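You operate a simulated robot arm through the tools that you are given. There is no shell and no other tool.

You are at the controls of a simulated two-armed robot. One attempt, no reset.

Task
Zero the reel counter, crank out 1.2 metres of cable, set the catch.
Fine: the plug stays in its holder.

It is judged by the outcome, as a careful person would: the job done as asked, and still so three seconds after it is handed in. It fails if anything else is knocked over, pushed out of place, dropped, spilled or broken.

Robot
Two 7-joint arms with two-finger parallel grippers on one trunk that stands fixed in place. Base frame: the origin is at the foot of the trunk, x ahead of it, y to its left, z up. Units: m, rad, N and s.
The left shoulder is at [0.05, 0.187, 1.16], the right one opposite. With the tool pointing down near the work surface each hand reaches from about 0.1 to 0.66 m from the base axis, measured 20 degrees to its own side. Payload 3.43 kg a hand.
The TCP of each hand is the grasp point between the finger pads, 0.03 m short of the fingertips. In the tool frame z runs along the fingers and y along their closing line. The gripper opens to 0.094 m. The fingers are 0.028 m wide and 0.01 m thick; the gripper's body (0.05 by 0.096 m) begins 0.055 m behind the TCP.
Orientation is that of the tool frame in the base frame, as a unit quaternion [w, x, y, z]. With the fingers straight down and closing along the base's y, the tool's x points along the base's -x, its y along +y and its z along -z.

Tools
- The arms move only by the tool apply_moves. It takes "left_targets", "right_targets" or both (then of equal length, played together; a hand with none holds still); each is a list of rows, each an object of numbers (a shift or turn left out is 0, a gripper value left out holds the last): "tx", "ty", "tz": the shift along the base's x, y, z in m; "ax", "ay", "az": the turn, a rotation vector about the base's x, y, z in rad; "hand": the finger opening in m, from 0 to 0.094. In form: [{"tx": .., "ty": .., "tz": .., "ax": .., "ay": .., "az": .., "hand": ..}, ...]. A call has 1 to 20 rows; each row is the pose to reach, as a shift and turn from the pose commanded when the call began. Each row takes 0.2 s and may step no farther than 0.05 m and 0.15 rad from the row before; otherwise, or with a gripper value out of range, the whole call is refused. Where a pose cannot be reached the arm comes as near as it can. A force on the tool above 90 N (or 10 N above the force at the start of the call, whichever is more), or a blocked arm, ends the call early, and 0.2 s more pass. Each finger travels about 0.153 m/s and halts on what it meets, pressing with about 34 N; the grip force reading is that of the motor and also rises with nothing between the fingers. The clock runs only during rows and for 0.2 s after the last one: add rows that repeat a pose to give the fingers time. It gives the time, the measured TCP pose, the force on the tool (base axes), the opening and the grip force at its end, in the units of the frame above (readings bear some noise), with the torque about the TCP (base axes, N m) and any sound that the robot's microphone picked up.
- Cameras (640 x 400 px; columns grow to the right, rows downward): "scene" is now at [0.1474, 0.0432, 1.3527]; the picture's right is [0.38, -0.92, 0.00], its down [-0.26, -0.11, -0.96] and it looks along [0.89, 0.37, -0.28] (base axes); focal length 214 px, centre (320, 200). "left" rides on the left gripper at [0.076, -0.014, -0.102] in its tool frame; the picture's right is [0.18, 0.98, 0.00], its down [-0.75, 0.14, -0.64] and it looks along [-0.63, 0.12, 0.77] (tool axes); focal length 243 px, centre (320, 200). "right" rides on the right gripper at [0.076, 0.014, -0.102] in its tool frame; the picture's right is [-0.18, 0.98, 0.00], its down [-0.75, -0.14, -0.64] and it looks along [-0.63, -0.12, 0.77] (tool axes); focal length 243 px, centre (320, 200). There is no depth. A picture from a camera that has moved, and an enlarged one, comes with that camera's place and axes in the base frame and with its lens. The place of the scene camera against the robot may be out by one fixed shift of up to 0.012 m in any direction.
- grab_frame(camera): a new picture of that camera. It takes no simulated time.
- slide_trunk(by): slides the trunk up (or, below 0, down) by that many m; the arms and the scene camera ride with it, the base frame stays. It gives what a move gives, with no picture.
- head_to(pan, tilt): turns the head with the scene camera to pan (to the left, within 1.396 rad either way) and tilt (down, from -0.506 to 1.204), counted from straight ahead of the robot. It gives what a move gives.
- enlarge(camera, box): a new picture of the part [left, top, right, bottom] of that camera's present view, enlarged. It takes no simulated time.
- job_done(): hands the job in; it is judged then, once.

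Nothing tells you positions but the pictures and the camera data. Unless the task says otherwise, let go and move clear before handing in.

The tools are called after ">>>" as name(argument=value, ...) on one line, values as JSON. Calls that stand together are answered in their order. apply_moves: Moves the arms, as the interface text tells. Its arguments: {"type":"object","properties":{"left_targets":{"type":"array","items":{"type":"object","properties":{"tx":{"type":"number"},"ty":{"type":"number"},"tz":{"type":"number"},"ax":{"type":"number"},"ay":{"type":"number"},"az":{"type":"number"},"hand":{"type":"number"}}}},"right_targets":{"type":"array","items":{"type":"object","properties":{"tx":{"type":"number"},"ty":{"type":"number"},"tz":{"type":"number"},"ax":{"type":"number"},"ay":{"type":"number"},"az":{"type":"number"},"hand":{"type":"number"}}}}},"required":[]} The other tools are called the same way: slide_trunk (by) moves the trunk up or down; head_to (pan, tilt) turns the head that bears the scene camera; grab_frame (camera) takes a picture; enlarge (camera, box) takes an enlarged picture of a part of a camera's view; job_done () hands the job in.

At the start:

```text
clock: 0.0
left_eef_pos: [0.2787, 0.2928, 1.2819]
left_tool_rot: [0.0, 0.0, 1.0, 0.0]
left_ft_force: [-0.1, 0.5, -0.2]
left_wrist_torque: [-0.01, -0.01, -0.01]
left_width: 0.0941
left_grip_force: 0.1
right_eef_pos: [0.2783, 0.0225, 1.3082]
right_tool_rot: [0.0, 0.001, 1.0, 0.001]
right_ft_force: [0.1, -1.2, -0.4]
right_wrist_torque: [-0.02, -0.04, 0.0]
right_width: 0.094
right_grip_force: 0.0
trunk travel left (down, up): [-0.375, 0.057]
head pan, tilt (commanded): [0.393, 0.281]
```

scene: 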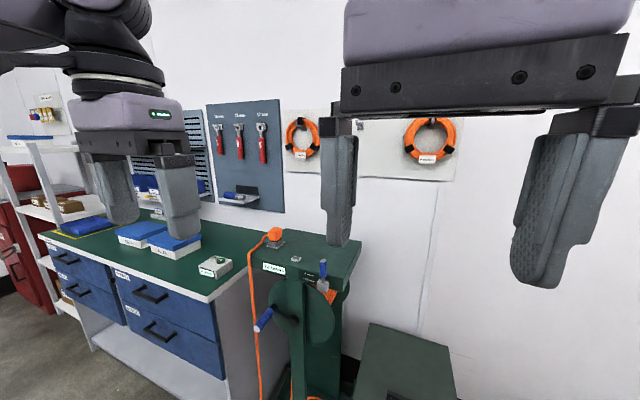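
right: 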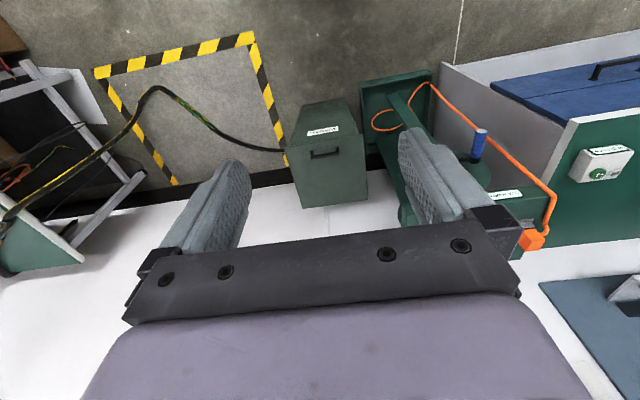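
left: 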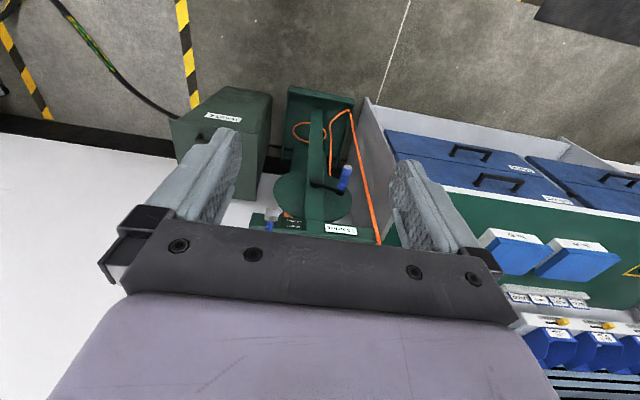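

I see a workbench on the left and, ahead of me, a green reel stand with a blue-handled crank, an orange cable and an orange plug on the bench corner. I'll enlarge the views of the reel to find the counter, its reset and the catch.

>>> enlarge(camera="scene", box=[230, 215, 390, 315])

>>> enlarge(camera="scene", box=[230, 300, 390, 400])

>>> enlarge(camera="left", box=[240, 80, 400, 250])

>>> enlarge(camera="right", box=[350, 60, 560, 260])

```text
4.00 times, centred on (310, 265) of scene
camera zoom: at [0.1474, 0.0432, 1.3527], right [0.38, -0.92, 0.0], down [-0.26, -0.11, -0.96], along [0.89, 0.37, -0.28], focal length 858 px, centre (360, -60)
```

zoom: 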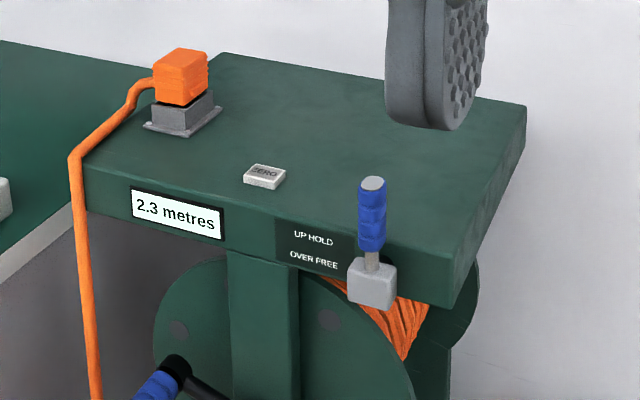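

```text
4.00 times, centred on (310, 350) of scene
camera zoom: at [0.1474, 0.0432, 1.3527], right [0.38, -0.92, 0.0], down [-0.26, -0.11, -0.96], along [0.89, 0.37, -0.28], focal length 858 px, centre (360, -400)
```

zoom: 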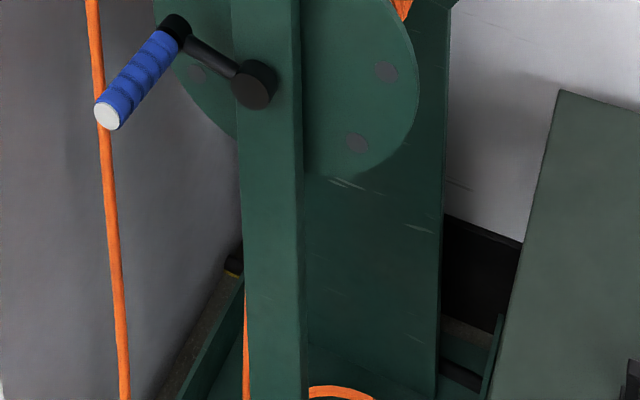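

```text
2.35 times, centred on (320, 165) of left
camera zoom: at [0.2026, 0.2779, 1.3844], right [-0.18, 0.98, 0.0], down [0.75, 0.14, 0.64], along [0.63, 0.12, -0.77], focal length 571 px, centre (320, 282)
```

zoom: 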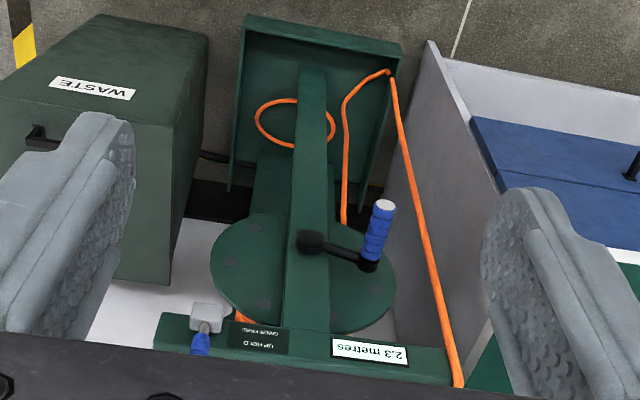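

```text
2.00 times, centred on (455, 160) of right
camera zoom: at [0.2027, 0.0378, 1.4111], right [0.19, 0.98, 0.0], down [0.75, -0.14, 0.64], along [0.63, -0.12, -0.77], focal length 485 px, centre (50, 280)
```

zoom: 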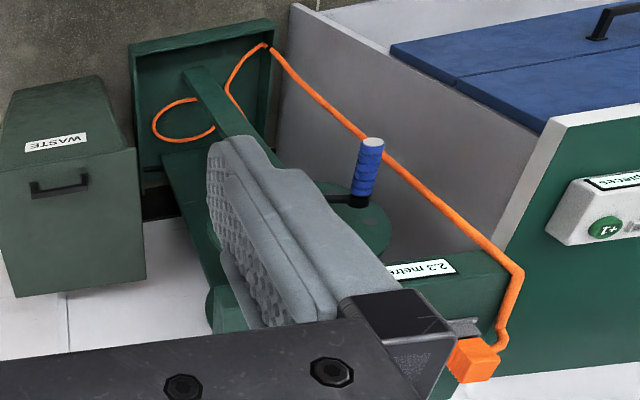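

I see the counter reading 2.3 metres on the slab's front face, at about (0.667, 0.425, 0.93). The ZERO button is on the slab top near (0.69, 0.35, 0.97), and the catch lever is up (HOLD) near (0.64, 0.24, 0.94). The crank hub is near (0.658, 0.352, 0.748), with its handle pointing toward me. I'll turn the head to face the reel for a closer look.

>>> head_to(pan=0.52, tilt=0.68)

```text
clock: 0.9
left_eef_pos: [0.2796, 0.2916, 1.2832]
left_tool_rot: [-0.001, 0.0, 1.0, 0.0]
left_ft_force: [0.2, 0.0, -0.5]
left_wrist_torque: [0.01, 0.02, -0.01]
left_width: 0.0939
left_grip_force: 0.0
right_eef_pos: [0.2787, 0.023, 1.309]
right_tool_rot: [0.002, 0.0, 1.0, 0.001]
right_ft_force: [0.1, -0.2, 0.3]
right_wrist_torque: [-0.02, 0.0, 0.01]
right_width: 0.0942
right_grip_force: 0.0
trunk travel left (down, up): [-0.375, 0.057]
head pan, tilt (commanded): [0.52, 0.681]
```

The head now points at the reel. I'll take a fresh scene picture and zoom in on the reel parts.

>>> grab_frame(camera="scene")

>>> enlarge(camera="scene", box=[260, 110, 420, 210])

>>> enlarge(camera="scene", box=[240, 190, 400, 290])

```text
taken
camera scene: at [0.1355, 0.0501, 1.3164], right [0.5, -0.87, 0.0], down [-0.55, -0.31, -0.78], along [0.67, 0.39, -0.63], focal length 214 px, centre (320, 200)
```

scene: 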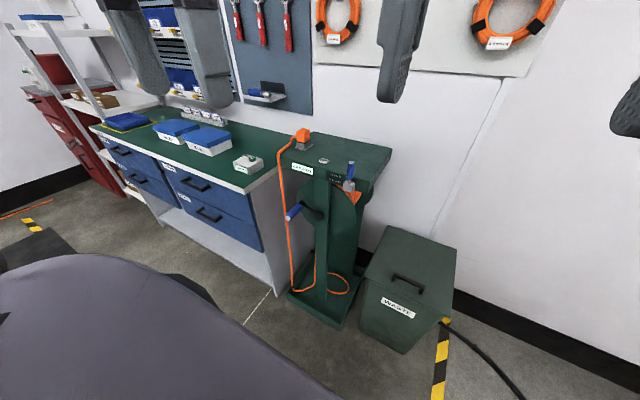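

```text
4.00 times, centred on (340, 160) of scene
camera zoom: at [0.1355, 0.0501, 1.3164], right [0.5, -0.87, 0.0], down [-0.55, -0.31, -0.78], along [0.67, 0.39, -0.63], focal length 858 px, centre (240, 360)
```

zoom: 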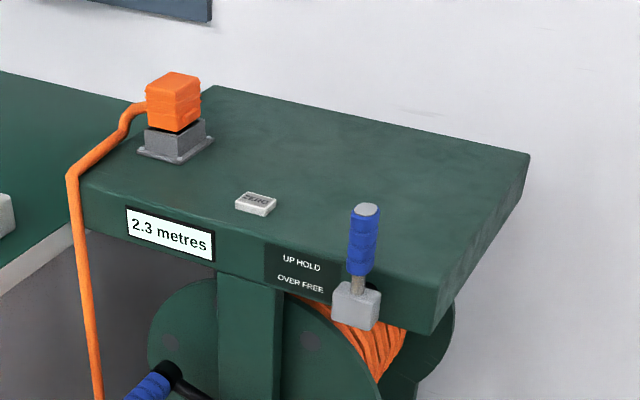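

```text
4.00 times, centred on (320, 240) of scene
camera zoom: at [0.1355, 0.0501, 1.3164], right [0.5, -0.87, 0.0], down [-0.55, -0.31, -0.78], along [0.67, 0.39, -0.63], focal length 858 px, centre (320, 40)
```

zoom: 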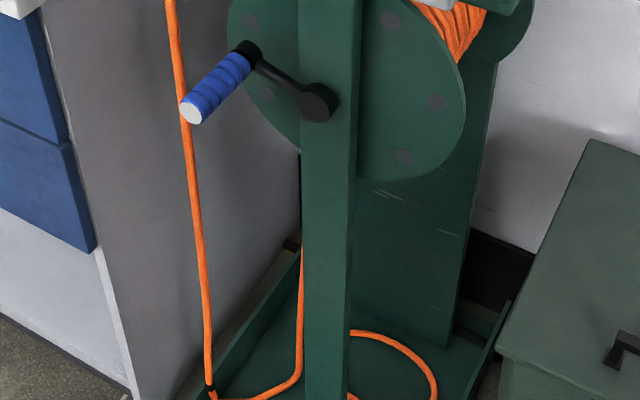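

The stand's front face is square to me, the lever is up at HOLD, and the slack cable lies in the tray. I'll bring the left hand forward and tilt it, so I can locate things with the wrist camera and check the cable's path off the drum.

>>> apply_moves(left_targets=[{"tx": 0.02, "ty": 0.01, "tz": -0.02, "ay": -0.1}, {"tx": 0.04, "ty": 0.02, "tz": -0.04, "ay": -0.2}, {"tx": 0.06, "ty": 0.03, "tz": -0.06, "ay": -0.3}, {"tx": 0.08, "ty": 0.04, "tz": -0.08, "ay": -0.4}, {"tx": 0.1, "ty": 0.05, "tz": -0.1, "ay": -0.5}, {"tx": 0.12, "ty": 0.06, "tz": -0.13, "ay": -0.6}])

>>> grab_frame(camera="left")

>>> grab_frame(camera="scene")

```text
clock: 2.3
left_eef_pos: [0.3994, 0.355, 1.1508]
left_tool_rot: [0.296, 0.0, 0.955, 0.0]
left_ft_force: [0.4, -1.6, 0.0]
left_wrist_torque: [0.02, -0.04, 0.01]
left_width: 0.0939
left_grip_force: 0.1
right_eef_pos: [0.2788, 0.0243, 1.307]
right_tool_rot: [-0.001, 0.001, 1.0, 0.001]
right_ft_force: [0.1, -0.4, 0.5]
right_wrist_torque: [0.01, 0.04, 0.02]
right_width: 0.0939
right_grip_force: 0.2
trunk travel left (down, up): [-0.375, 0.057]
head pan, tilt (commanded): [0.52, 0.681]
```

```text
taken
camera left: at [0.2783, 0.3418, 1.1913], right [-0.15, 0.98, -0.1], down [0.26, 0.14, 0.96], along [0.95, 0.12, -0.28], focal length 243 px, centre (320, 200)
```

left: 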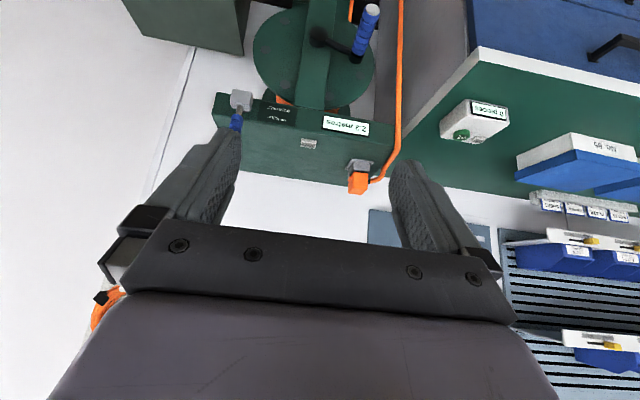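

```text
taken
camera scene: at [0.1357, 0.0506, 1.3163], right [0.5, -0.87, 0.0], down [-0.55, -0.31, -0.78], along [0.67, 0.39, -0.63], focal length 214 px, centre (320, 200)
```

scene: 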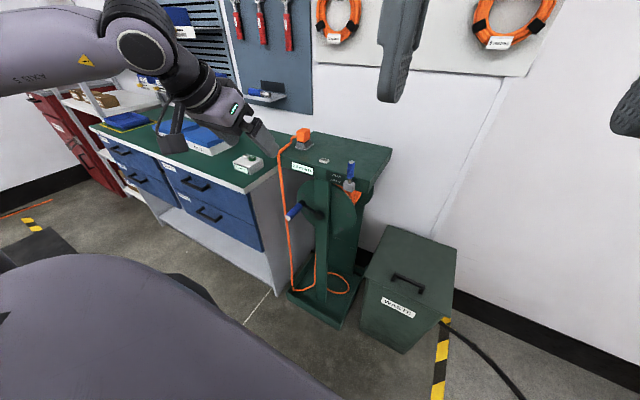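

The wrist view is upside down but clear, with the ZERO button near pixel (308,144) and the plug and lever both in view. I'll zoom in to read pixel positions accurately.

>>> enlarge(camera="left", box=[210, 80, 410, 205])

>>> enlarge(camera="left", box=[230, 0, 430, 125])

```text
3.20 times, centred on (310, 142) of left
camera zoom: at [0.2783, 0.3418, 1.1913], right [-0.15, 0.98, -0.1], down [0.26, 0.14, 0.96], along [0.95, 0.12, -0.28], focal length 776 px, centre (352, 384)
```

zoom: 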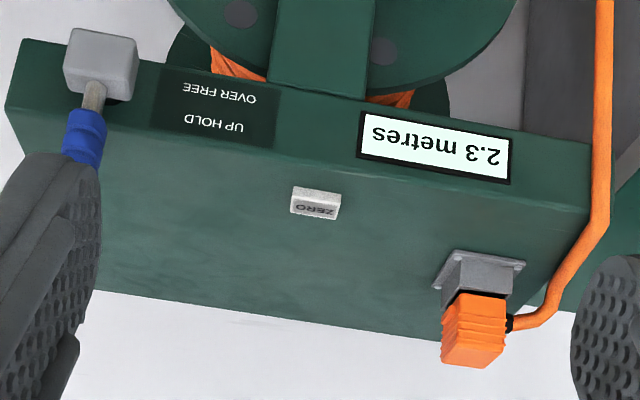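

```text
3.20 times, centred on (330, 62) of left
camera zoom: at [0.2783, 0.3418, 1.1913], right [-0.15, 0.98, -0.1], down [0.26, 0.14, 0.96], along [0.95, 0.12, -0.28], focal length 776 px, centre (288, 640)
```

zoom: 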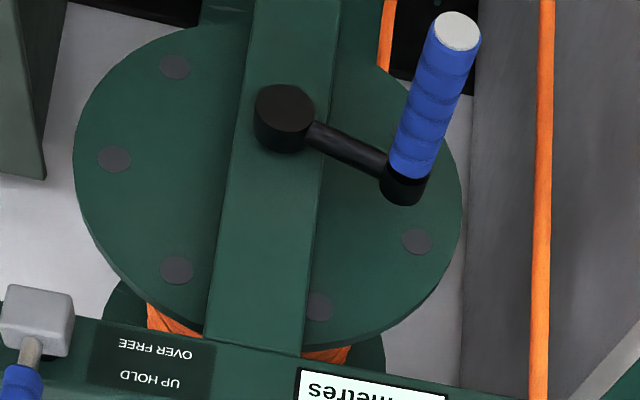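

The button looks to be near (0.70, 0.36, 0.96) and the lever pivot near y 0.24. I'll close the left fingers and move to a point above and in front of the button, then look again to refine its position.

>>> apply_moves(left_targets=[{"tx": 0.04, "hand": 0.06}, {"tx": 0.08, "tz": -0.01, "hand": 0.03}, {"tx": 0.12, "tz": -0.02, "hand": 0.0}, {"tx": 0.16, "tz": -0.03, "hand": 0.0}, {"tx": 0.2, "tz": -0.04, "hand": 0.0}, {"tx": 0.23, "tz": -0.05, "hand": 0.0}])

>>> grab_frame(camera="left")

>>> grab_frame(camera="scene")

```text
clock: 3.7
left_eef_pos: [0.6274, 0.3512, 1.103]
left_tool_rot: [0.296, 0.0, 0.955, -0.001]
left_ft_force: [0.2, -0.1, -0.1]
left_wrist_torque: [-0.02, -0.01, -0.01]
left_width: 0.0
left_grip_force: 33.1
right_eef_pos: [0.2792, 0.023, 1.3078]
right_tool_rot: [0.0, 0.001, 1.0, 0.001]
right_ft_force: [-0.6, 0.0, 0.3]
right_wrist_torque: [0.04, 0.0, 0.03]
right_width: 0.094
right_grip_force: 0.2
trunk travel left (down, up): [-0.375, 0.057]
head pan, tilt (commanded): [0.52, 0.681]
```

```text
taken
camera left: at [0.5059, 0.3376, 1.1439], right [-0.15, 0.98, -0.1], down [0.26, 0.14, 0.96], along [0.95, 0.12, -0.28], focal length 243 px, centre (320, 200)
```

left: 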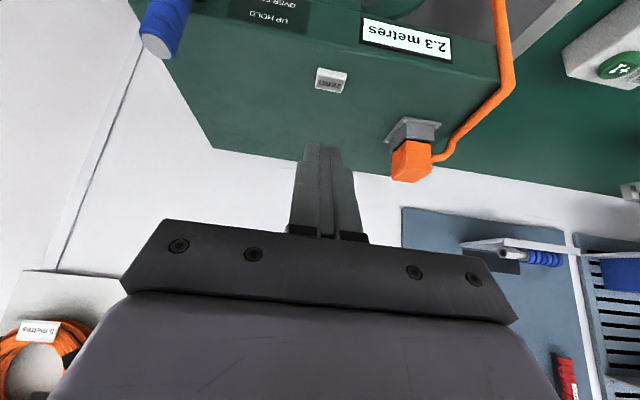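

```text
taken
camera scene: at [0.1359, 0.0501, 1.3163], right [0.5, -0.87, 0.0], down [-0.55, -0.31, -0.78], along [0.67, 0.39, -0.63], focal length 214 px, centre (320, 200)
```

scene: 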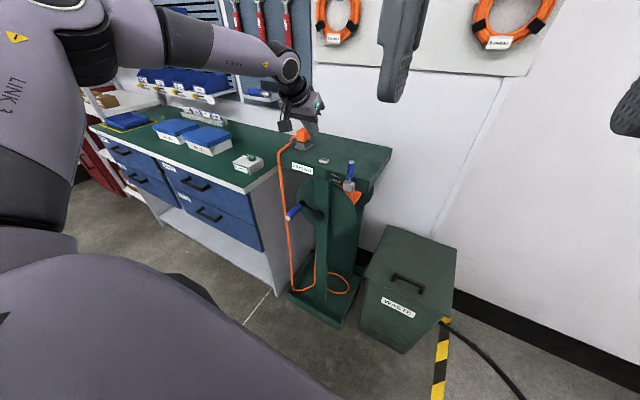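

>>> enlarge(camera="left", box=[130, 0, 330, 125])

>>> enlarge(camera="left", box=[280, 20, 480, 190])

>>> enlarge(camera="scene", box=[260, 90, 400, 200])

```text
3.20 times, centred on (230, 62) of left
camera zoom: at [0.5059, 0.3376, 1.1439], right [-0.15, 0.98, -0.1], down [0.26, 0.14, 0.96], along [0.95, 0.12, -0.28], focal length 776 px, centre (608, 640)
```

zoom: 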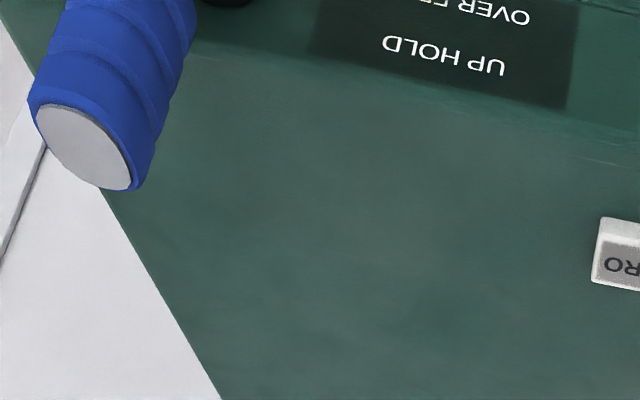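

```text
2.35 times, centred on (380, 105) of left
camera zoom: at [0.5059, 0.3376, 1.1439], right [-0.15, 0.98, -0.1], down [0.26, 0.14, 0.96], along [0.95, 0.12, -0.28], focal length 571 px, centre (179, 424)
```

zoom: 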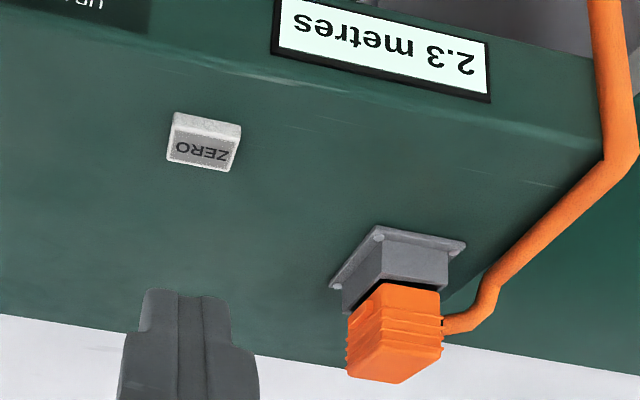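

```text
3.64 times, centred on (330, 145) of scene
camera zoom: at [0.1359, 0.0501, 1.3163], right [0.5, -0.87, 0.0], down [-0.55, -0.31, -0.78], along [0.67, 0.39, -0.63], focal length 780 px, centre (284, 400)
```

zoom: 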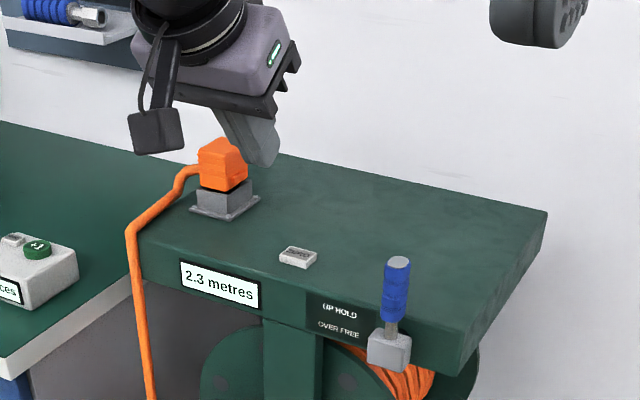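

The camera now puts the button at about (0.72, 0.36, 0.95), but the viewing rays are nearly parallel. I'll turn the hand closer to vertical to get a steeper view and pin down x and z.

>>> apply_moves(left_targets=[{"tx": 0.0, "tz": 0.01, "ay": 0.12}, {"tx": 0.0, "tz": 0.02, "ay": 0.24}, {"tx": 0.0, "tz": 0.02, "ay": 0.36}, {"tx": 0.01, "tz": 0.02, "ay": 0.48}, {"tx": 0.02, "tz": 0.02, "ay": 0.5}])

>>> grab_frame(camera="left")

>>> enlarge(camera="left", box=[160, 0, 480, 200])

```text
clock: 4.9
left_eef_pos: [0.5927, 0.374, 1.1153]
left_tool_rot: [0.049, 0.0, 0.999, 0.0]
left_ft_force: [-1.2, 0.4, 0.5]
left_wrist_torque: [-0.05, -0.01, -0.01]
left_width: 0.0
left_grip_force: 32.3
left hand out of reach, approached as far as the arm can: row 3, 4, 5
right_eef_pos: [0.2775, 0.0239, 1.3084]
right_tool_rot: [0.001, 0.001, 1.0, 0.001]
right_ft_force: [-0.8, -0.1, 0.2]
right_wrist_torque: [-0.03, -0.02, 0.0]
right_width: 0.094
right_grip_force: 0.2
trunk travel left (down, up): [-0.375, 0.057]
head pan, tilt (commanded): [0.52, 0.681]
```

```text
taken
camera left: at [0.5066, 0.3595, 1.209], right [-0.18, 0.98, -0.02], down [0.69, 0.14, 0.71], along [0.7, 0.12, -0.7], focal length 243 px, centre (320, 200)
```

left: 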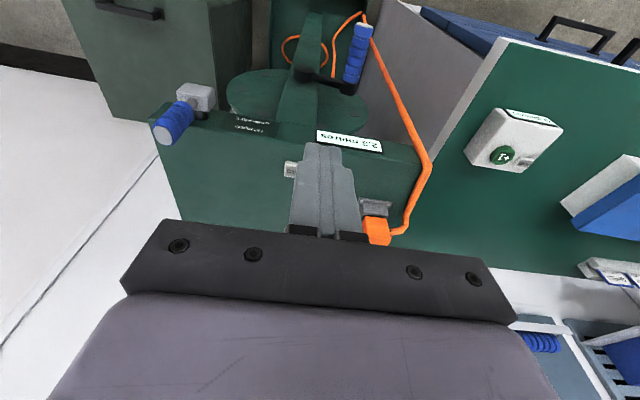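

```text
2.00 times, centred on (320, 100) of left
camera zoom: at [0.5066, 0.3595, 1.209], right [-0.18, 0.98, -0.02], down [0.69, 0.14, 0.71], along [0.7, 0.12, -0.7], focal length 485 px, centre (320, 400)
```

zoom: 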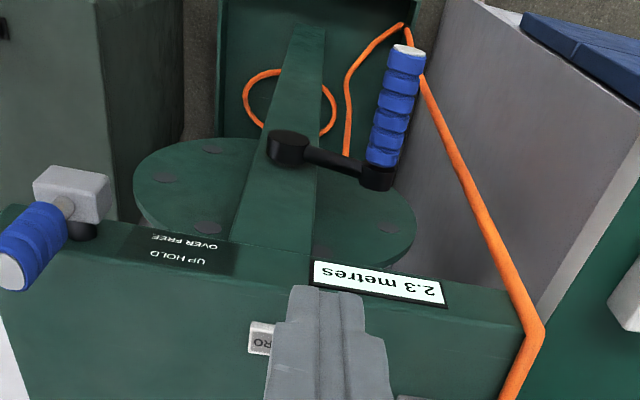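

Pointing straight down is out of reach here, so I'll press with the hand tilted forward. Combining the views puts the button top at about (0.712, 0.361, 0.956). I'll tilt back to about 0.75 rad while staying high, then check the pose.

>>> apply_moves(left_targets=[{"ay": -0.13}, {"ay": -0.26}, {"ay": -0.39}, {"ay": -0.52}, {"ay": -0.65}, {"ay": -0.65}])

```text
clock: 6.3
left_eef_pos: [0.5944, 0.372, 1.114]
left_tool_rot: [0.367, 0.0, 0.93, 0.0]
left_ft_force: [0.3, -0.4, 0.8]
left_wrist_torque: [-0.02, -0.01, 0.0]
left_width: 0.0
left_grip_force: 33.3
right_eef_pos: [0.2795, 0.023, 1.3078]
right_tool_rot: [0.0, 0.001, 1.0, 0.001]
right_ft_force: [0.1, -0.3, 0.3]
right_wrist_torque: [-0.01, 0.02, 0.0]
right_width: 0.094
right_grip_force: 0.1
trunk travel left (down, up): [-0.375, 0.057]
head pan, tilt (commanded): [0.52, 0.681]
```

The command is now at (0.594, 0.373, 1.114) with a tilt of 0.75. I'll move until the fingertip corner is a few centimetres over the button and check with both cameras.

>>> apply_moves(left_targets=[{"tx": 0.03, "ty": -0.006, "tz": -0.02}, {"tx": 0.06, "ty": -0.012, "tz": -0.04}, {"tx": 0.09, "ty": -0.012, "tz": -0.06}, {"tx": 0.108, "ty": -0.012, "tz": -0.08}, {"tx": 0.108, "ty": -0.012, "tz": -0.08}])

>>> grab_frame(camera="left")

>>> enlarge(camera="scene", box=[260, 90, 400, 200])

```text
clock: 7.5
left_eef_pos: [0.6962, 0.36, 1.034]
left_tool_rot: [0.367, 0.001, 0.93, -0.001]
left_ft_force: [0.5, 0.5, 0.4]
left_wrist_torque: [-0.04, 0.01, -0.05]
left_width: 0.0002
left_grip_force: 33.0
left hand out of reach, approached as far as the arm can: row 4, 5
right_eef_pos: [0.2787, 0.0224, 1.3081]
right_tool_rot: [0.001, 0.001, 1.0, 0.0]
right_ft_force: [0.9, -0.1, 0.7]
right_wrist_torque: [0.0, -0.02, 0.01]
right_width: 0.094
right_grip_force: 0.0
trunk travel left (down, up): [-0.375, 0.057]
head pan, tilt (commanded): [0.52, 0.681]
```

```text
taken
camera left: at [0.5703, 0.3462, 1.0564], right [-0.13, 0.98, -0.13], down [0.11, 0.14, 0.98], along [0.98, 0.12, -0.13], focal length 243 px, centre (320, 200)
```

left: 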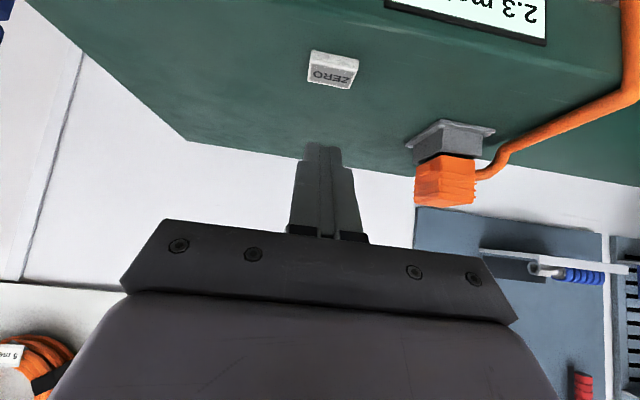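

```text
3.64 times, centred on (330, 145) of scene
camera zoom: at [0.1356, 0.0499, 1.3163], right [0.5, -0.87, 0.0], down [-0.55, -0.31, -0.78], along [0.67, 0.39, -0.63], focal length 780 px, centre (284, 400)
```

zoom: 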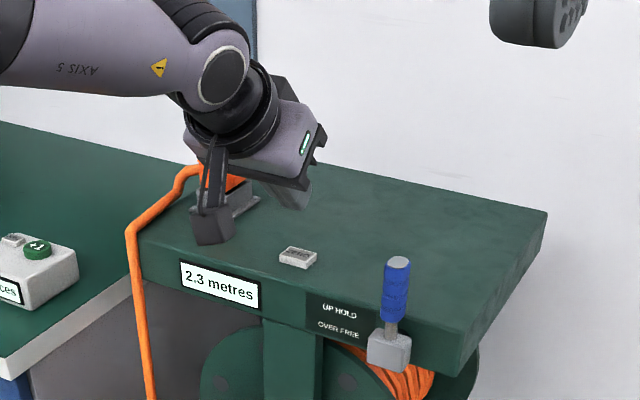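

That is the reach limit at this tilt, but every ray now agrees the button top is at (0.712, 0.361, 0.955). I'll tilt to 1.1 rad, which extends my reach, and hover with the fingertip corner about 2 cm over the button.

>>> apply_moves(left_targets=[{"tx": -0.005, "tz": 0.0, "ay": -0.12}, {"tx": -0.005, "tz": -0.01, "ay": -0.24}, {"tx": -0.005, "ty": 0.001, "tz": -0.02, "ay": -0.35}, {"tx": -0.005, "ty": 0.001, "tz": -0.03, "ay": -0.35}, {"tx": -0.005, "ty": 0.001, "tz": -0.03, "ay": -0.35}])

>>> grab_frame(camera="left")

>>> enlarge(camera="scene", box=[270, 110, 370, 180])

```text
clock: 8.7
left_eef_pos: [0.6898, 0.3605, 1.0045]
left_tool_rot: [0.522, 0.0, 0.853, 0.0]
left_ft_force: [-0.9, -1.1, 0.2]
left_wrist_torque: [0.0, -0.01, -0.01]
left_width: 0.0003
left_grip_force: 32.7
left hand out of reach, approached as far as the arm can: row 3
right_eef_pos: [0.2781, 0.0238, 1.308]
right_tool_rot: [-0.001, 0.002, 1.0, 0.001]
right_ft_force: [0.1, 0.9, 0.4]
right_wrist_torque: [0.02, -0.03, 0.0]
right_width: 0.0939
right_grip_force: 0.0
trunk travel left (down, up): [-0.375, 0.057]
head pan, tilt (commanded): [0.52, 0.681]
```

```text
taken
camera left: at [0.5646, 0.3465, 0.9828], right [-0.08, 0.98, -0.16], down [-0.23, 0.14, 0.96], along [0.97, 0.12, 0.21], focal length 243 px, centre (320, 200)
```

left: 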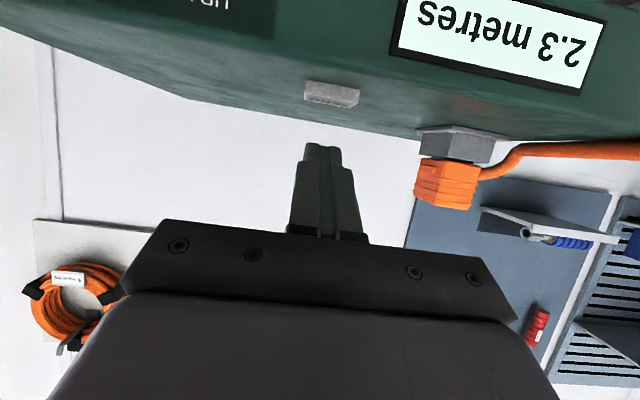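

```text
5.71 times, centred on (320, 145) of scene
camera zoom: at [0.1354, 0.0501, 1.3164], right [0.5, -0.87, 0.0], down [-0.55, -0.31, -0.78], along [0.67, 0.39, -0.63], focal length 1226 px, centre (320, 514)
```

zoom: 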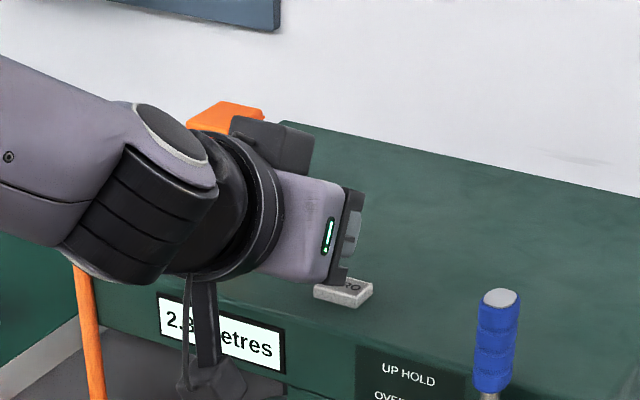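

The fingertip is lined up over the button about 23 mm up. I'll come down in small steps and watch the force and the counter.

>>> apply_moves(left_targets=[{"tz": -0.01}, {"tz": -0.018}, {"tz": -0.02}])

>>> enlarge(camera="left", box=[220, 0, 420, 200])

```text
clock: 9.5
left_eef_pos: [0.6859, 0.3588, 1.0018]
left_tool_rot: [0.521, 0.0, 0.854, 0.0]
left_ft_force: [0.8, -0.2, -0.1]
left_wrist_torque: [0.0, 0.0, 0.02]
left_width: 0.0
left_grip_force: 32.7
left hand out of reach, approached as far as the arm can: row 1, 2, 3
right_eef_pos: [0.2783, 0.0234, 1.3095]
right_tool_rot: [0.0, 0.0, 1.0, 0.002]
right_ft_force: [0.5, 0.2, -0.7]
right_wrist_torque: [0.03, 0.01, -0.01]
right_width: 0.0942
right_grip_force: 0.1
trunk travel left (down, up): [-0.375, 0.057]
head pan, tilt (commanded): [0.52, 0.681]
```

```text
2.00 times, centred on (320, 100) of left
camera zoom: at [0.5602, 0.3453, 0.9811], right [-0.09, 0.98, -0.16], down [-0.23, 0.14, 0.96], along [0.97, 0.12, 0.21], focal length 485 px, centre (320, 400)
```

zoom: 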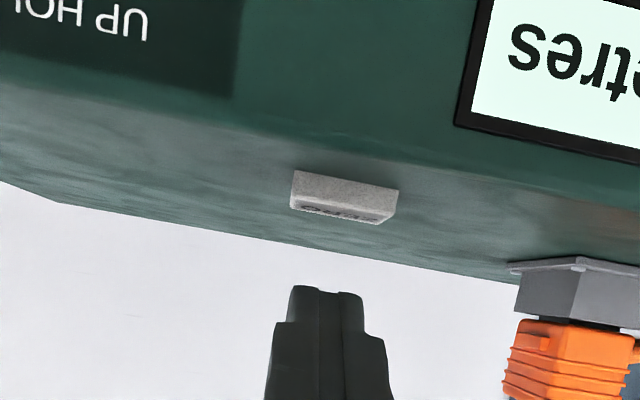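

The arm cannot come lower at this stretch, because the shoulder is too high. I'll raise the hand a little and slide the trunk down, so the button is at a better height relative to the shoulder.

>>> apply_moves(left_targets=[{"tx": -0.01, "tz": 0.04}, {"tx": -0.02, "tz": 0.08}, {"tx": -0.02, "tz": 0.12}])

>>> slide_trunk(by=-0.1)

```text
clock: 10.3
left_eef_pos: [0.6678, 0.3574, 1.1201]
left_tool_rot: [0.523, 0.001, 0.852, -0.001]
left_ft_force: [-0.4, 0.4, 0.0]
left_wrist_torque: [0.02, 0.01, -0.03]
left_width: 0.0001
left_grip_force: 33.0
right_eef_pos: [0.2782, 0.0224, 1.3099]
right_tool_rot: [0.001, 0.001, 1.0, 0.001]
right_ft_force: [0.6, -0.9, 0.1]
right_wrist_torque: [-0.04, -0.02, -0.06]
right_width: 0.0942
right_grip_force: 0.0
trunk travel left (down, up): [-0.375, 0.057]
head pan, tilt (commanded): [0.52, 0.681]
```

```text
clock: 11.6
left_eef_pos: [0.6678, 0.3591, 1.02]
left_tool_rot: [0.522, 0.0, 0.853, 0.0]
left_ft_force: [0.0, 0.5, 0.2]
left_wrist_torque: [-0.01, -0.01, 0.02]
left_width: 0.0
left_grip_force: 32.2
right_eef_pos: [0.2788, 0.0236, 1.209]
right_tool_rot: [0.001, 0.0, 1.0, 0.0]
right_ft_force: [0.7, 0.1, 0.8]
right_wrist_torque: [0.01, 0.03, 0.03]
right_width: 0.094
right_grip_force: 0.0
trunk travel left (down, up): [-0.275, 0.157]
head pan, tilt (commanded): [0.52, 0.681]
```

The trunk is now 0.1 m lower. I'll line the fingertip up over the button again, about 1.5 cm above it.

>>> apply_moves(left_targets=[{"tx": 0.012, "ty": 0.001, "tz": -0.005}, {"tx": 0.024, "ty": 0.002, "tz": -0.015}, {"tx": 0.024, "ty": 0.002, "tz": -0.022}])

>>> enlarge(camera="left", box=[220, 0, 420, 200])

>>> grab_frame(camera="scene")

```text
clock: 12.4
left_eef_pos: [0.6924, 0.3587, 0.9977]
left_tool_rot: [0.524, 0.0, 0.852, 0.0]
left_ft_force: [0.6, -0.3, -0.5]
left_wrist_torque: [-0.01, -0.01, -0.03]
left_width: 0.0
left_grip_force: 32.9
right_eef_pos: [0.279, 0.0234, 1.2083]
right_tool_rot: [0.001, 0.001, 1.0, 0.001]
right_ft_force: [0.1, 0.3, 0.5]
right_wrist_torque: [0.01, -0.01, 0.01]
right_width: 0.0941
right_grip_force: 0.1
trunk travel left (down, up): [-0.275, 0.157]
head pan, tilt (commanded): [0.52, 0.681]
```

```text
2.00 times, centred on (320, 100) of left
camera zoom: at [0.5666, 0.3467, 0.9754], right [-0.08, 0.98, -0.16], down [-0.23, 0.14, 0.96], along [0.97, 0.12, 0.22], focal length 485 px, centre (320, 400)
```

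zoom: 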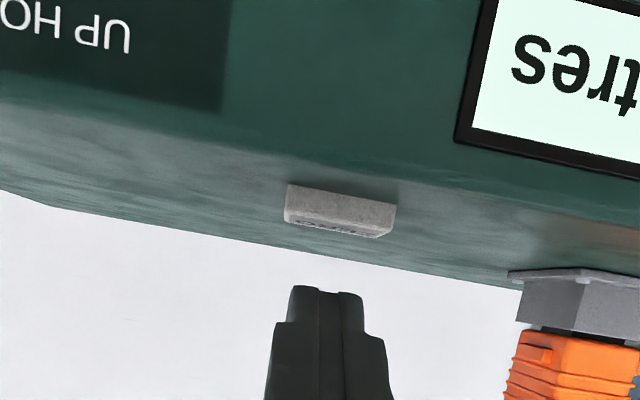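

```text
taken
camera scene: at [0.1355, 0.0501, 1.2164], right [0.5, -0.87, 0.0], down [-0.55, -0.31, -0.78], along [0.67, 0.39, -0.63], focal length 214 px, centre (320, 200)
```

scene: 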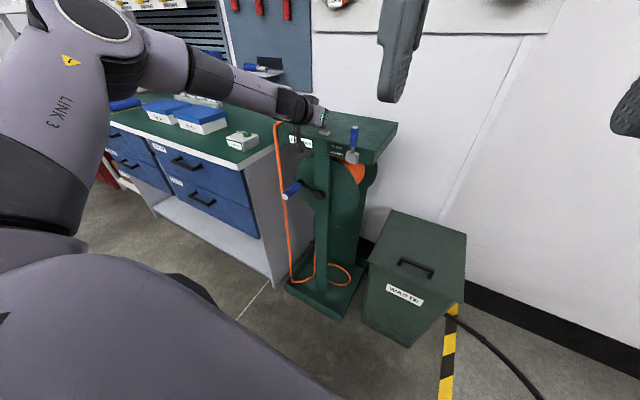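

The fingertip is over the button with about 14 mm to go. I'll step down to it slowly.

>>> apply_moves(left_targets=[{"tz": -0.006}, {"tz": -0.012}, {"tz": -0.014}])

>>> enlarge(camera="left", box=[220, 0, 420, 200])

```text
clock: 13.2
left_eef_pos: [0.6921, 0.3608, 0.9836]
left_tool_rot: [0.522, 0.0, 0.853, 0.0]
left_ft_force: [-0.4, -0.3, 0.6]
left_wrist_torque: [-0.01, 0.0, -0.03]
left_width: 0.0
left_grip_force: 32.6
right_eef_pos: [0.2774, 0.0236, 1.2089]
right_tool_rot: [0.0, 0.001, 1.0, 0.001]
right_ft_force: [-0.2, 0.8, 0.2]
right_wrist_torque: [0.01, -0.03, -0.01]
right_width: 0.094
right_grip_force: 0.0
trunk travel left (down, up): [-0.275, 0.157]
head pan, tilt (commanded): [0.52, 0.681]
```

```text
2.00 times, centred on (320, 100) of left
camera zoom: at [0.5653, 0.3467, 0.9622], right [-0.08, 0.98, -0.16], down [-0.23, 0.14, 0.96], along [0.97, 0.12, 0.21], focal length 485 px, centre (320, 400)
```

zoom: 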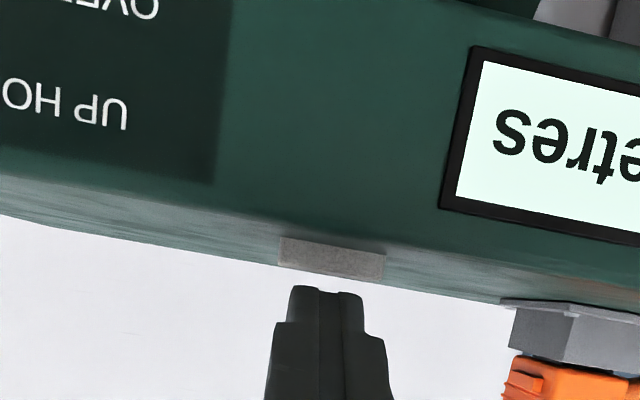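

The gap to the button is now about 4 mm. I'll continue down in small steps.

>>> apply_moves(left_targets=[{"tz": -0.002}, {"tz": -0.004}, {"tz": -0.006}])

>>> enlarge(camera="left", box=[220, 0, 420, 200])

>>> enlarge(camera="scene", box=[270, 110, 350, 170])

```text
clock: 14.0
left_eef_pos: [0.692, 0.3598, 0.9797]
left_tool_rot: [0.524, 0.0, 0.852, -0.001]
left_ft_force: [-1.8, 1.5, 3.4]
left_wrist_torque: [0.02, -0.03, -0.01]
left_width: 0.0
left_grip_force: 33.0
right_eef_pos: [0.2782, 0.0231, 1.2084]
right_tool_rot: [0.001, 0.001, 1.0, 0.001]
right_ft_force: [-1.2, -0.1, 0.8]
right_wrist_torque: [0.02, 0.04, -0.01]
right_width: 0.0941
right_grip_force: 0.0
trunk travel left (down, up): [-0.275, 0.157]
head pan, tilt (commanded): [0.52, 0.681]
heard: click
```

```text
2.00 times, centred on (320, 100) of left
camera zoom: at [0.5658, 0.3457, 0.9571], right [-0.08, 0.98, -0.16], down [-0.23, 0.14, 0.96], along [0.97, 0.12, 0.22], focal length 485 px, centre (320, 400)
```

zoom: 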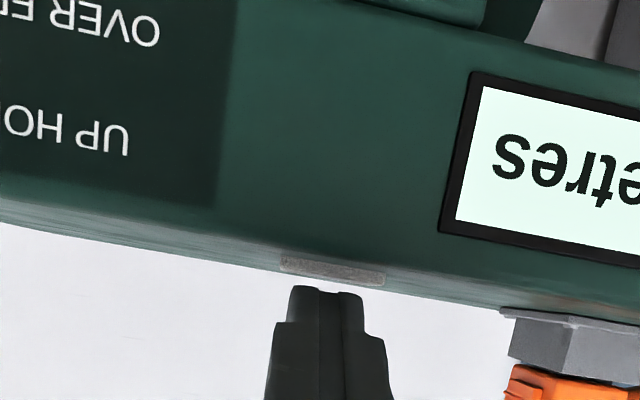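

```text
6.67 times, centred on (310, 140) of scene
camera zoom: at [0.1349, 0.05, 1.2165], right [0.5, -0.87, 0.0], down [-0.55, -0.31, -0.78], along [0.67, 0.39, -0.63], focal length 1430 px, centre (387, 600)
```

zoom: 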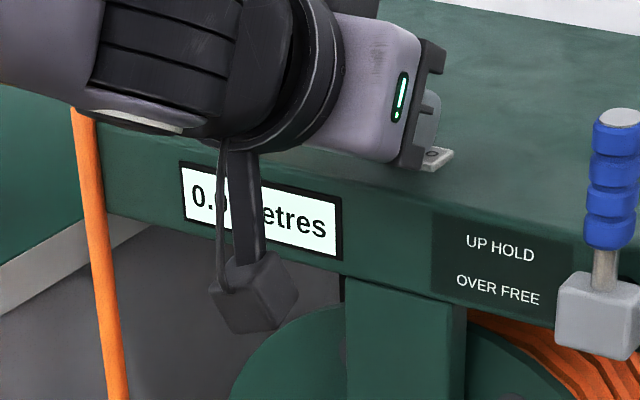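

There was a click and the counter now shows 0.0. I'll lift straight off the button, back away, and verify the display.

>>> apply_moves(left_targets=[{"tz": 0.03}, {"tx": -0.02, "tz": 0.06}, {"tx": -0.06, "tz": 0.09}, {"tx": -0.1, "tz": 0.12}, {"tx": -0.14, "tz": 0.14}, {"tx": -0.18, "tz": 0.15}])

>>> enlarge(camera="scene", box=[270, 110, 390, 185])

>>> grab_frame(camera="left")

```text
clock: 15.4
left_eef_pos: [0.508, 0.3593, 1.1291]
left_tool_rot: [0.523, 0.0, 0.853, -0.001]
left_ft_force: [0.1, 0.9, -0.7]
left_wrist_torque: [-0.01, 0.0, 0.02]
left_width: 0.0
left_grip_force: 33.0
right_eef_pos: [0.2788, 0.024, 1.2078]
right_tool_rot: [0.001, 0.0, 1.0, 0.002]
right_ft_force: [0.1, 0.1, 0.6]
right_wrist_torque: [-0.03, -0.02, 0.0]
right_width: 0.0942
right_grip_force: 0.1
trunk travel left (down, up): [-0.275, 0.157]
head pan, tilt (commanded): [0.52, 0.681]
```

```text
5.33 times, centred on (330, 148) of scene
camera zoom: at [0.1351, 0.0501, 1.2164], right [0.5, -0.87, 0.0], down [-0.55, -0.31, -0.78], along [0.67, 0.39, -0.63], focal length 1144 px, centre (267, 480)
```

zoom: 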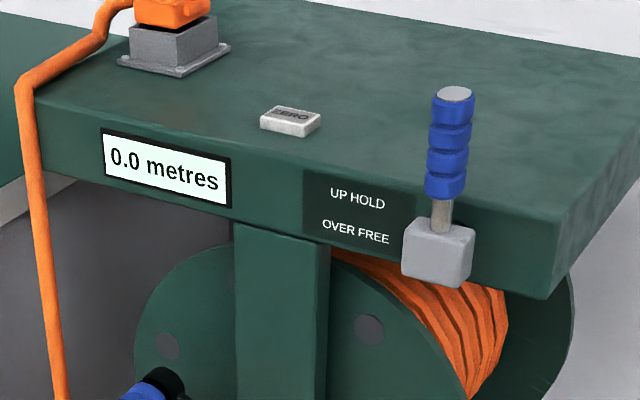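

```text
taken
camera left: at [0.383, 0.3459, 1.108], right [-0.08, 0.98, -0.16], down [-0.23, 0.14, 0.96], along [0.97, 0.12, 0.21], focal length 243 px, centre (320, 200)
```

left: 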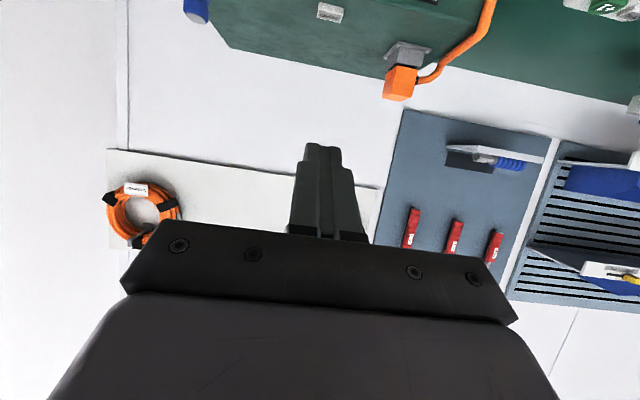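

The counter reads 0.0 and the hand is clear. The catch lever stands up at about (0.647, 0.237), with its pivot near z 0.93 and its tip near z 1.015, and its pivot shaft runs along x. I'll bring the closed fingers to the lever's left side so I can nudge it over gently.

>>> apply_moves(left_targets=[{"tx": 0.03, "ty": -0.015, "tz": -0.03}, {"tx": 0.06, "ty": -0.03, "tz": -0.06}, {"tx": 0.09, "ty": -0.05, "tz": -0.09}, {"tx": 0.11, "ty": -0.065, "tz": -0.115}, {"tx": 0.122, "ty": -0.072, "tz": -0.129}, {"tx": 0.122, "ty": -0.072, "tz": -0.129}])

>>> grab_frame(camera="left")

>>> enlarge(camera="scene", box=[290, 110, 410, 185])

```text
clock: 16.8
left_eef_pos: [0.6358, 0.2857, 0.9962]
left_tool_rot: [0.523, 0.0, 0.853, 0.001]
left_ft_force: [-0.5, 0.3, 0.5]
left_wrist_torque: [0.03, -0.02, 0.01]
left_width: 0.0
left_grip_force: 33.1
right_eef_pos: [0.2786, 0.0226, 1.2078]
right_tool_rot: [0.0, 0.001, 1.0, 0.001]
right_ft_force: [-0.3, -1.2, 0.4]
right_wrist_torque: [-0.03, 0.0, 0.01]
right_width: 0.094
right_grip_force: 0.1
trunk travel left (down, up): [-0.275, 0.157]
head pan, tilt (commanded): [0.52, 0.681]
```

```text
taken
camera left: at [0.5081, 0.2718, 0.9747], right [-0.08, 0.98, -0.16], down [-0.23, 0.14, 0.96], along [0.97, 0.12, 0.21], focal length 243 px, centre (320, 200)
```

left: 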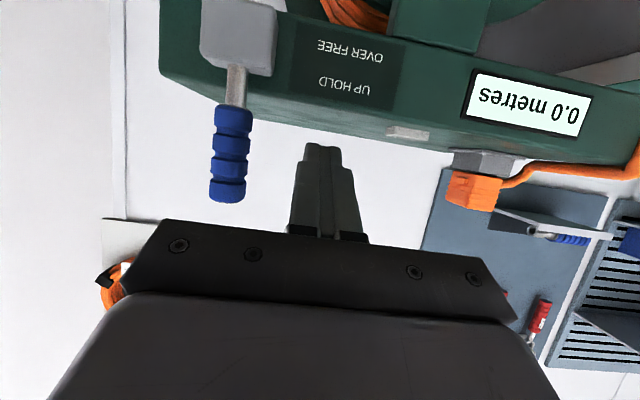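

```text
5.33 times, centred on (350, 148) of scene
camera zoom: at [0.1355, 0.05, 1.2163], right [0.5, -0.87, 0.0], down [-0.55, -0.31, -0.78], along [0.67, 0.39, -0.63], focal length 1144 px, centre (160, 480)
```

zoom: 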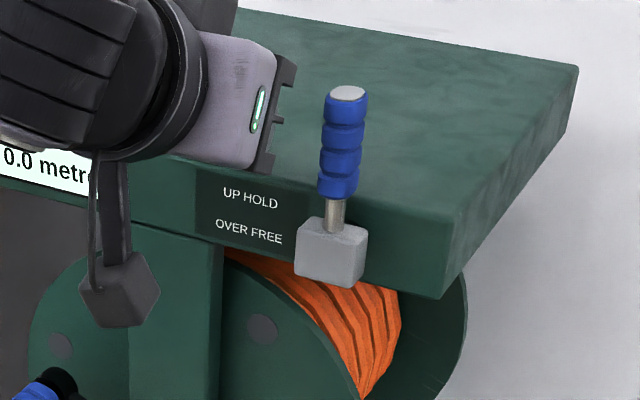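

The finger sits to the left of the lever at mid-grip height. I'll nudge it rightward in small steps and watch the force.

>>> apply_moves(left_targets=[{"ty": -0.01}, {"ty": -0.02}, {"ty": -0.026}, {"ty": -0.029}, {"ty": -0.031}])

>>> enlarge(camera="scene", box=[290, 110, 410, 185])

>>> grab_frame(camera="left")

```text
clock: 18.0
left_eef_pos: [0.6334, 0.2565, 0.9981]
left_tool_rot: [0.523, 0.0, 0.852, 0.0]
left_ft_force: [0.0, 0.0, -0.3]
left_wrist_torque: [0.01, -0.01, 0.0]
left_width: 0.0001
left_grip_force: 33.2
right_eef_pos: [0.2787, 0.0226, 1.2081]
right_tool_rot: [0.0, 0.002, 1.0, 0.0]
right_ft_force: [0.6, 0.0, 0.4]
right_wrist_torque: [0.0, -0.04, -0.03]
right_width: 0.0939
right_grip_force: 0.2
trunk travel left (down, up): [-0.275, 0.157]
head pan, tilt (commanded): [0.52, 0.681]
```

```text
5.33 times, centred on (350, 148) of scene
camera zoom: at [0.1354, 0.0501, 1.2164], right [0.5, -0.87, 0.0], down [-0.55, -0.31, -0.78], along [0.67, 0.39, -0.63], focal length 1144 px, centre (160, 480)
```

zoom: 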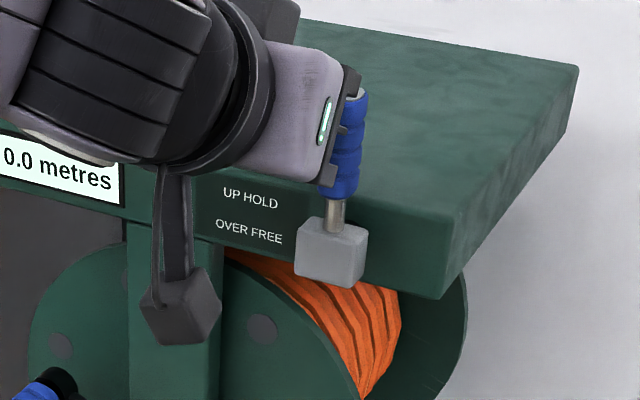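

```text
taken
camera left: at [0.5075, 0.2419, 0.9759], right [-0.08, 0.98, -0.16], down [-0.23, 0.14, 0.96], along [0.97, 0.12, 0.21], focal length 243 px, centre (320, 200)
```

left: 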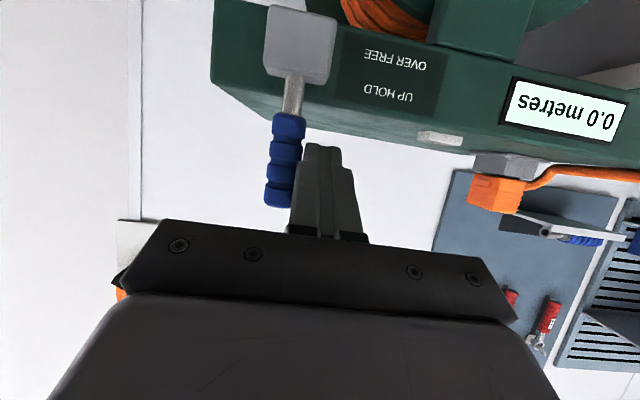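

I'm very near contact with no force yet. I'll continue a few millimetres more.

>>> apply_moves(left_targets=[{"ty": -0.003}, {"ty": -0.006}, {"ty": -0.009}])

>>> grab_frame(camera="left")

```text
clock: 18.8
left_eef_pos: [0.635, 0.2471, 0.9986]
left_tool_rot: [0.523, 0.0, 0.853, -0.001]
left_ft_force: [-2.1, 2.1, -0.4]
left_wrist_torque: [0.04, 0.04, 0.02]
left_width: 0.0003
left_grip_force: 32.7
right_eef_pos: [0.278, 0.0231, 1.2089]
right_tool_rot: [0.001, 0.0, 1.0, 0.001]
right_ft_force: [-0.2, -0.6, -0.1]
right_wrist_torque: [-0.01, 0.02, 0.0]
right_width: 0.0938
right_grip_force: 0.1
trunk travel left (down, up): [-0.275, 0.157]
head pan, tilt (commanded): [0.52, 0.681]
```

```text
taken
camera left: at [0.5078, 0.2335, 0.9772], right [-0.08, 0.98, -0.16], down [-0.23, 0.14, 0.96], along [0.97, 0.12, 0.21], focal length 243 px, centre (320, 200)
```

left: 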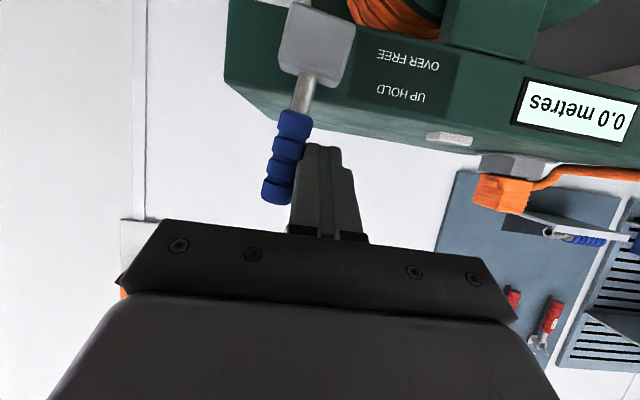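

The lever is tilting to the right with only about 2 N, so this is the "over" direction. I'll follow its arc further.

>>> apply_moves(left_targets=[{"ty": -0.007, "tz": 0.002}, {"ty": -0.014, "tz": 0.003}, {"ty": -0.02, "tz": 0.003}, {"ty": -0.027, "tz": 0.002}, {"ty": -0.034, "tz": 0.0}, {"ty": -0.04, "tz": -0.002}])

>>> grab_frame(camera="left")

>>> enlarge(camera="scene", box=[290, 110, 410, 185])

```text
clock: 20.2
left_eef_pos: [0.6336, 0.2074, 0.997]
left_tool_rot: [0.522, 0.001, 0.853, 0.0]
left_ft_force: [-0.6, -0.1, 0.3]
left_wrist_torque: [0.0, 0.01, -0.01]
left_width: 0.0001
left_grip_force: 32.8
right_eef_pos: [0.279, 0.0227, 1.2088]
right_tool_rot: [0.0, 0.001, 1.0, 0.001]
right_ft_force: [-0.8, 0.1, -0.4]
right_wrist_torque: [-0.01, 0.01, 0.04]
right_width: 0.0939
right_grip_force: 0.0
trunk travel left (down, up): [-0.275, 0.157]
head pan, tilt (commanded): [0.52, 0.681]
```

```text
taken
camera left: at [0.5079, 0.1936, 0.9749], right [-0.08, 0.98, -0.16], down [-0.23, 0.14, 0.96], along [0.97, 0.12, 0.21], focal length 243 px, centre (320, 200)
```

left: 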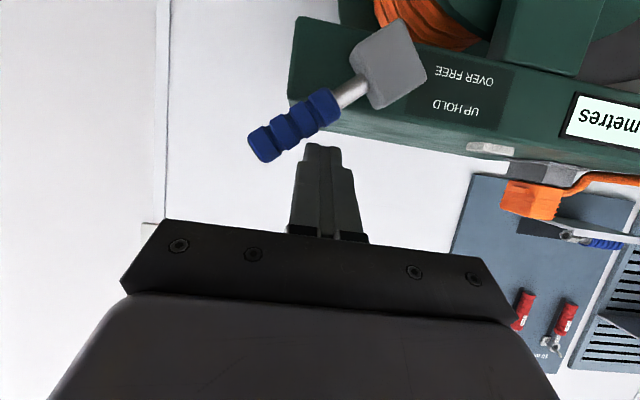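

```text
5.33 times, centred on (350, 148) of scene
camera zoom: at [0.1355, 0.05, 1.2163], right [0.5, -0.87, 0.0], down [-0.55, -0.31, -0.78], along [0.67, 0.39, -0.63], focal length 1144 px, centre (160, 480)
```

zoom: 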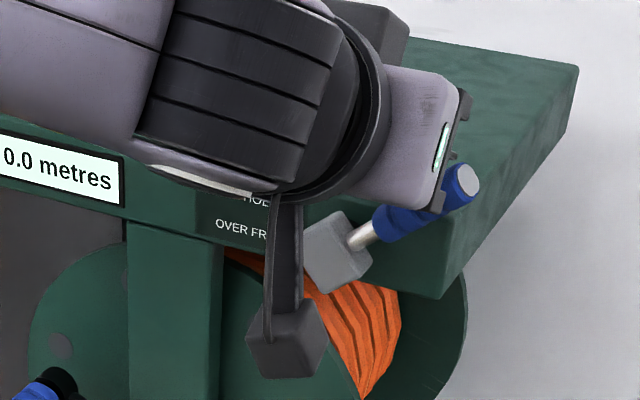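

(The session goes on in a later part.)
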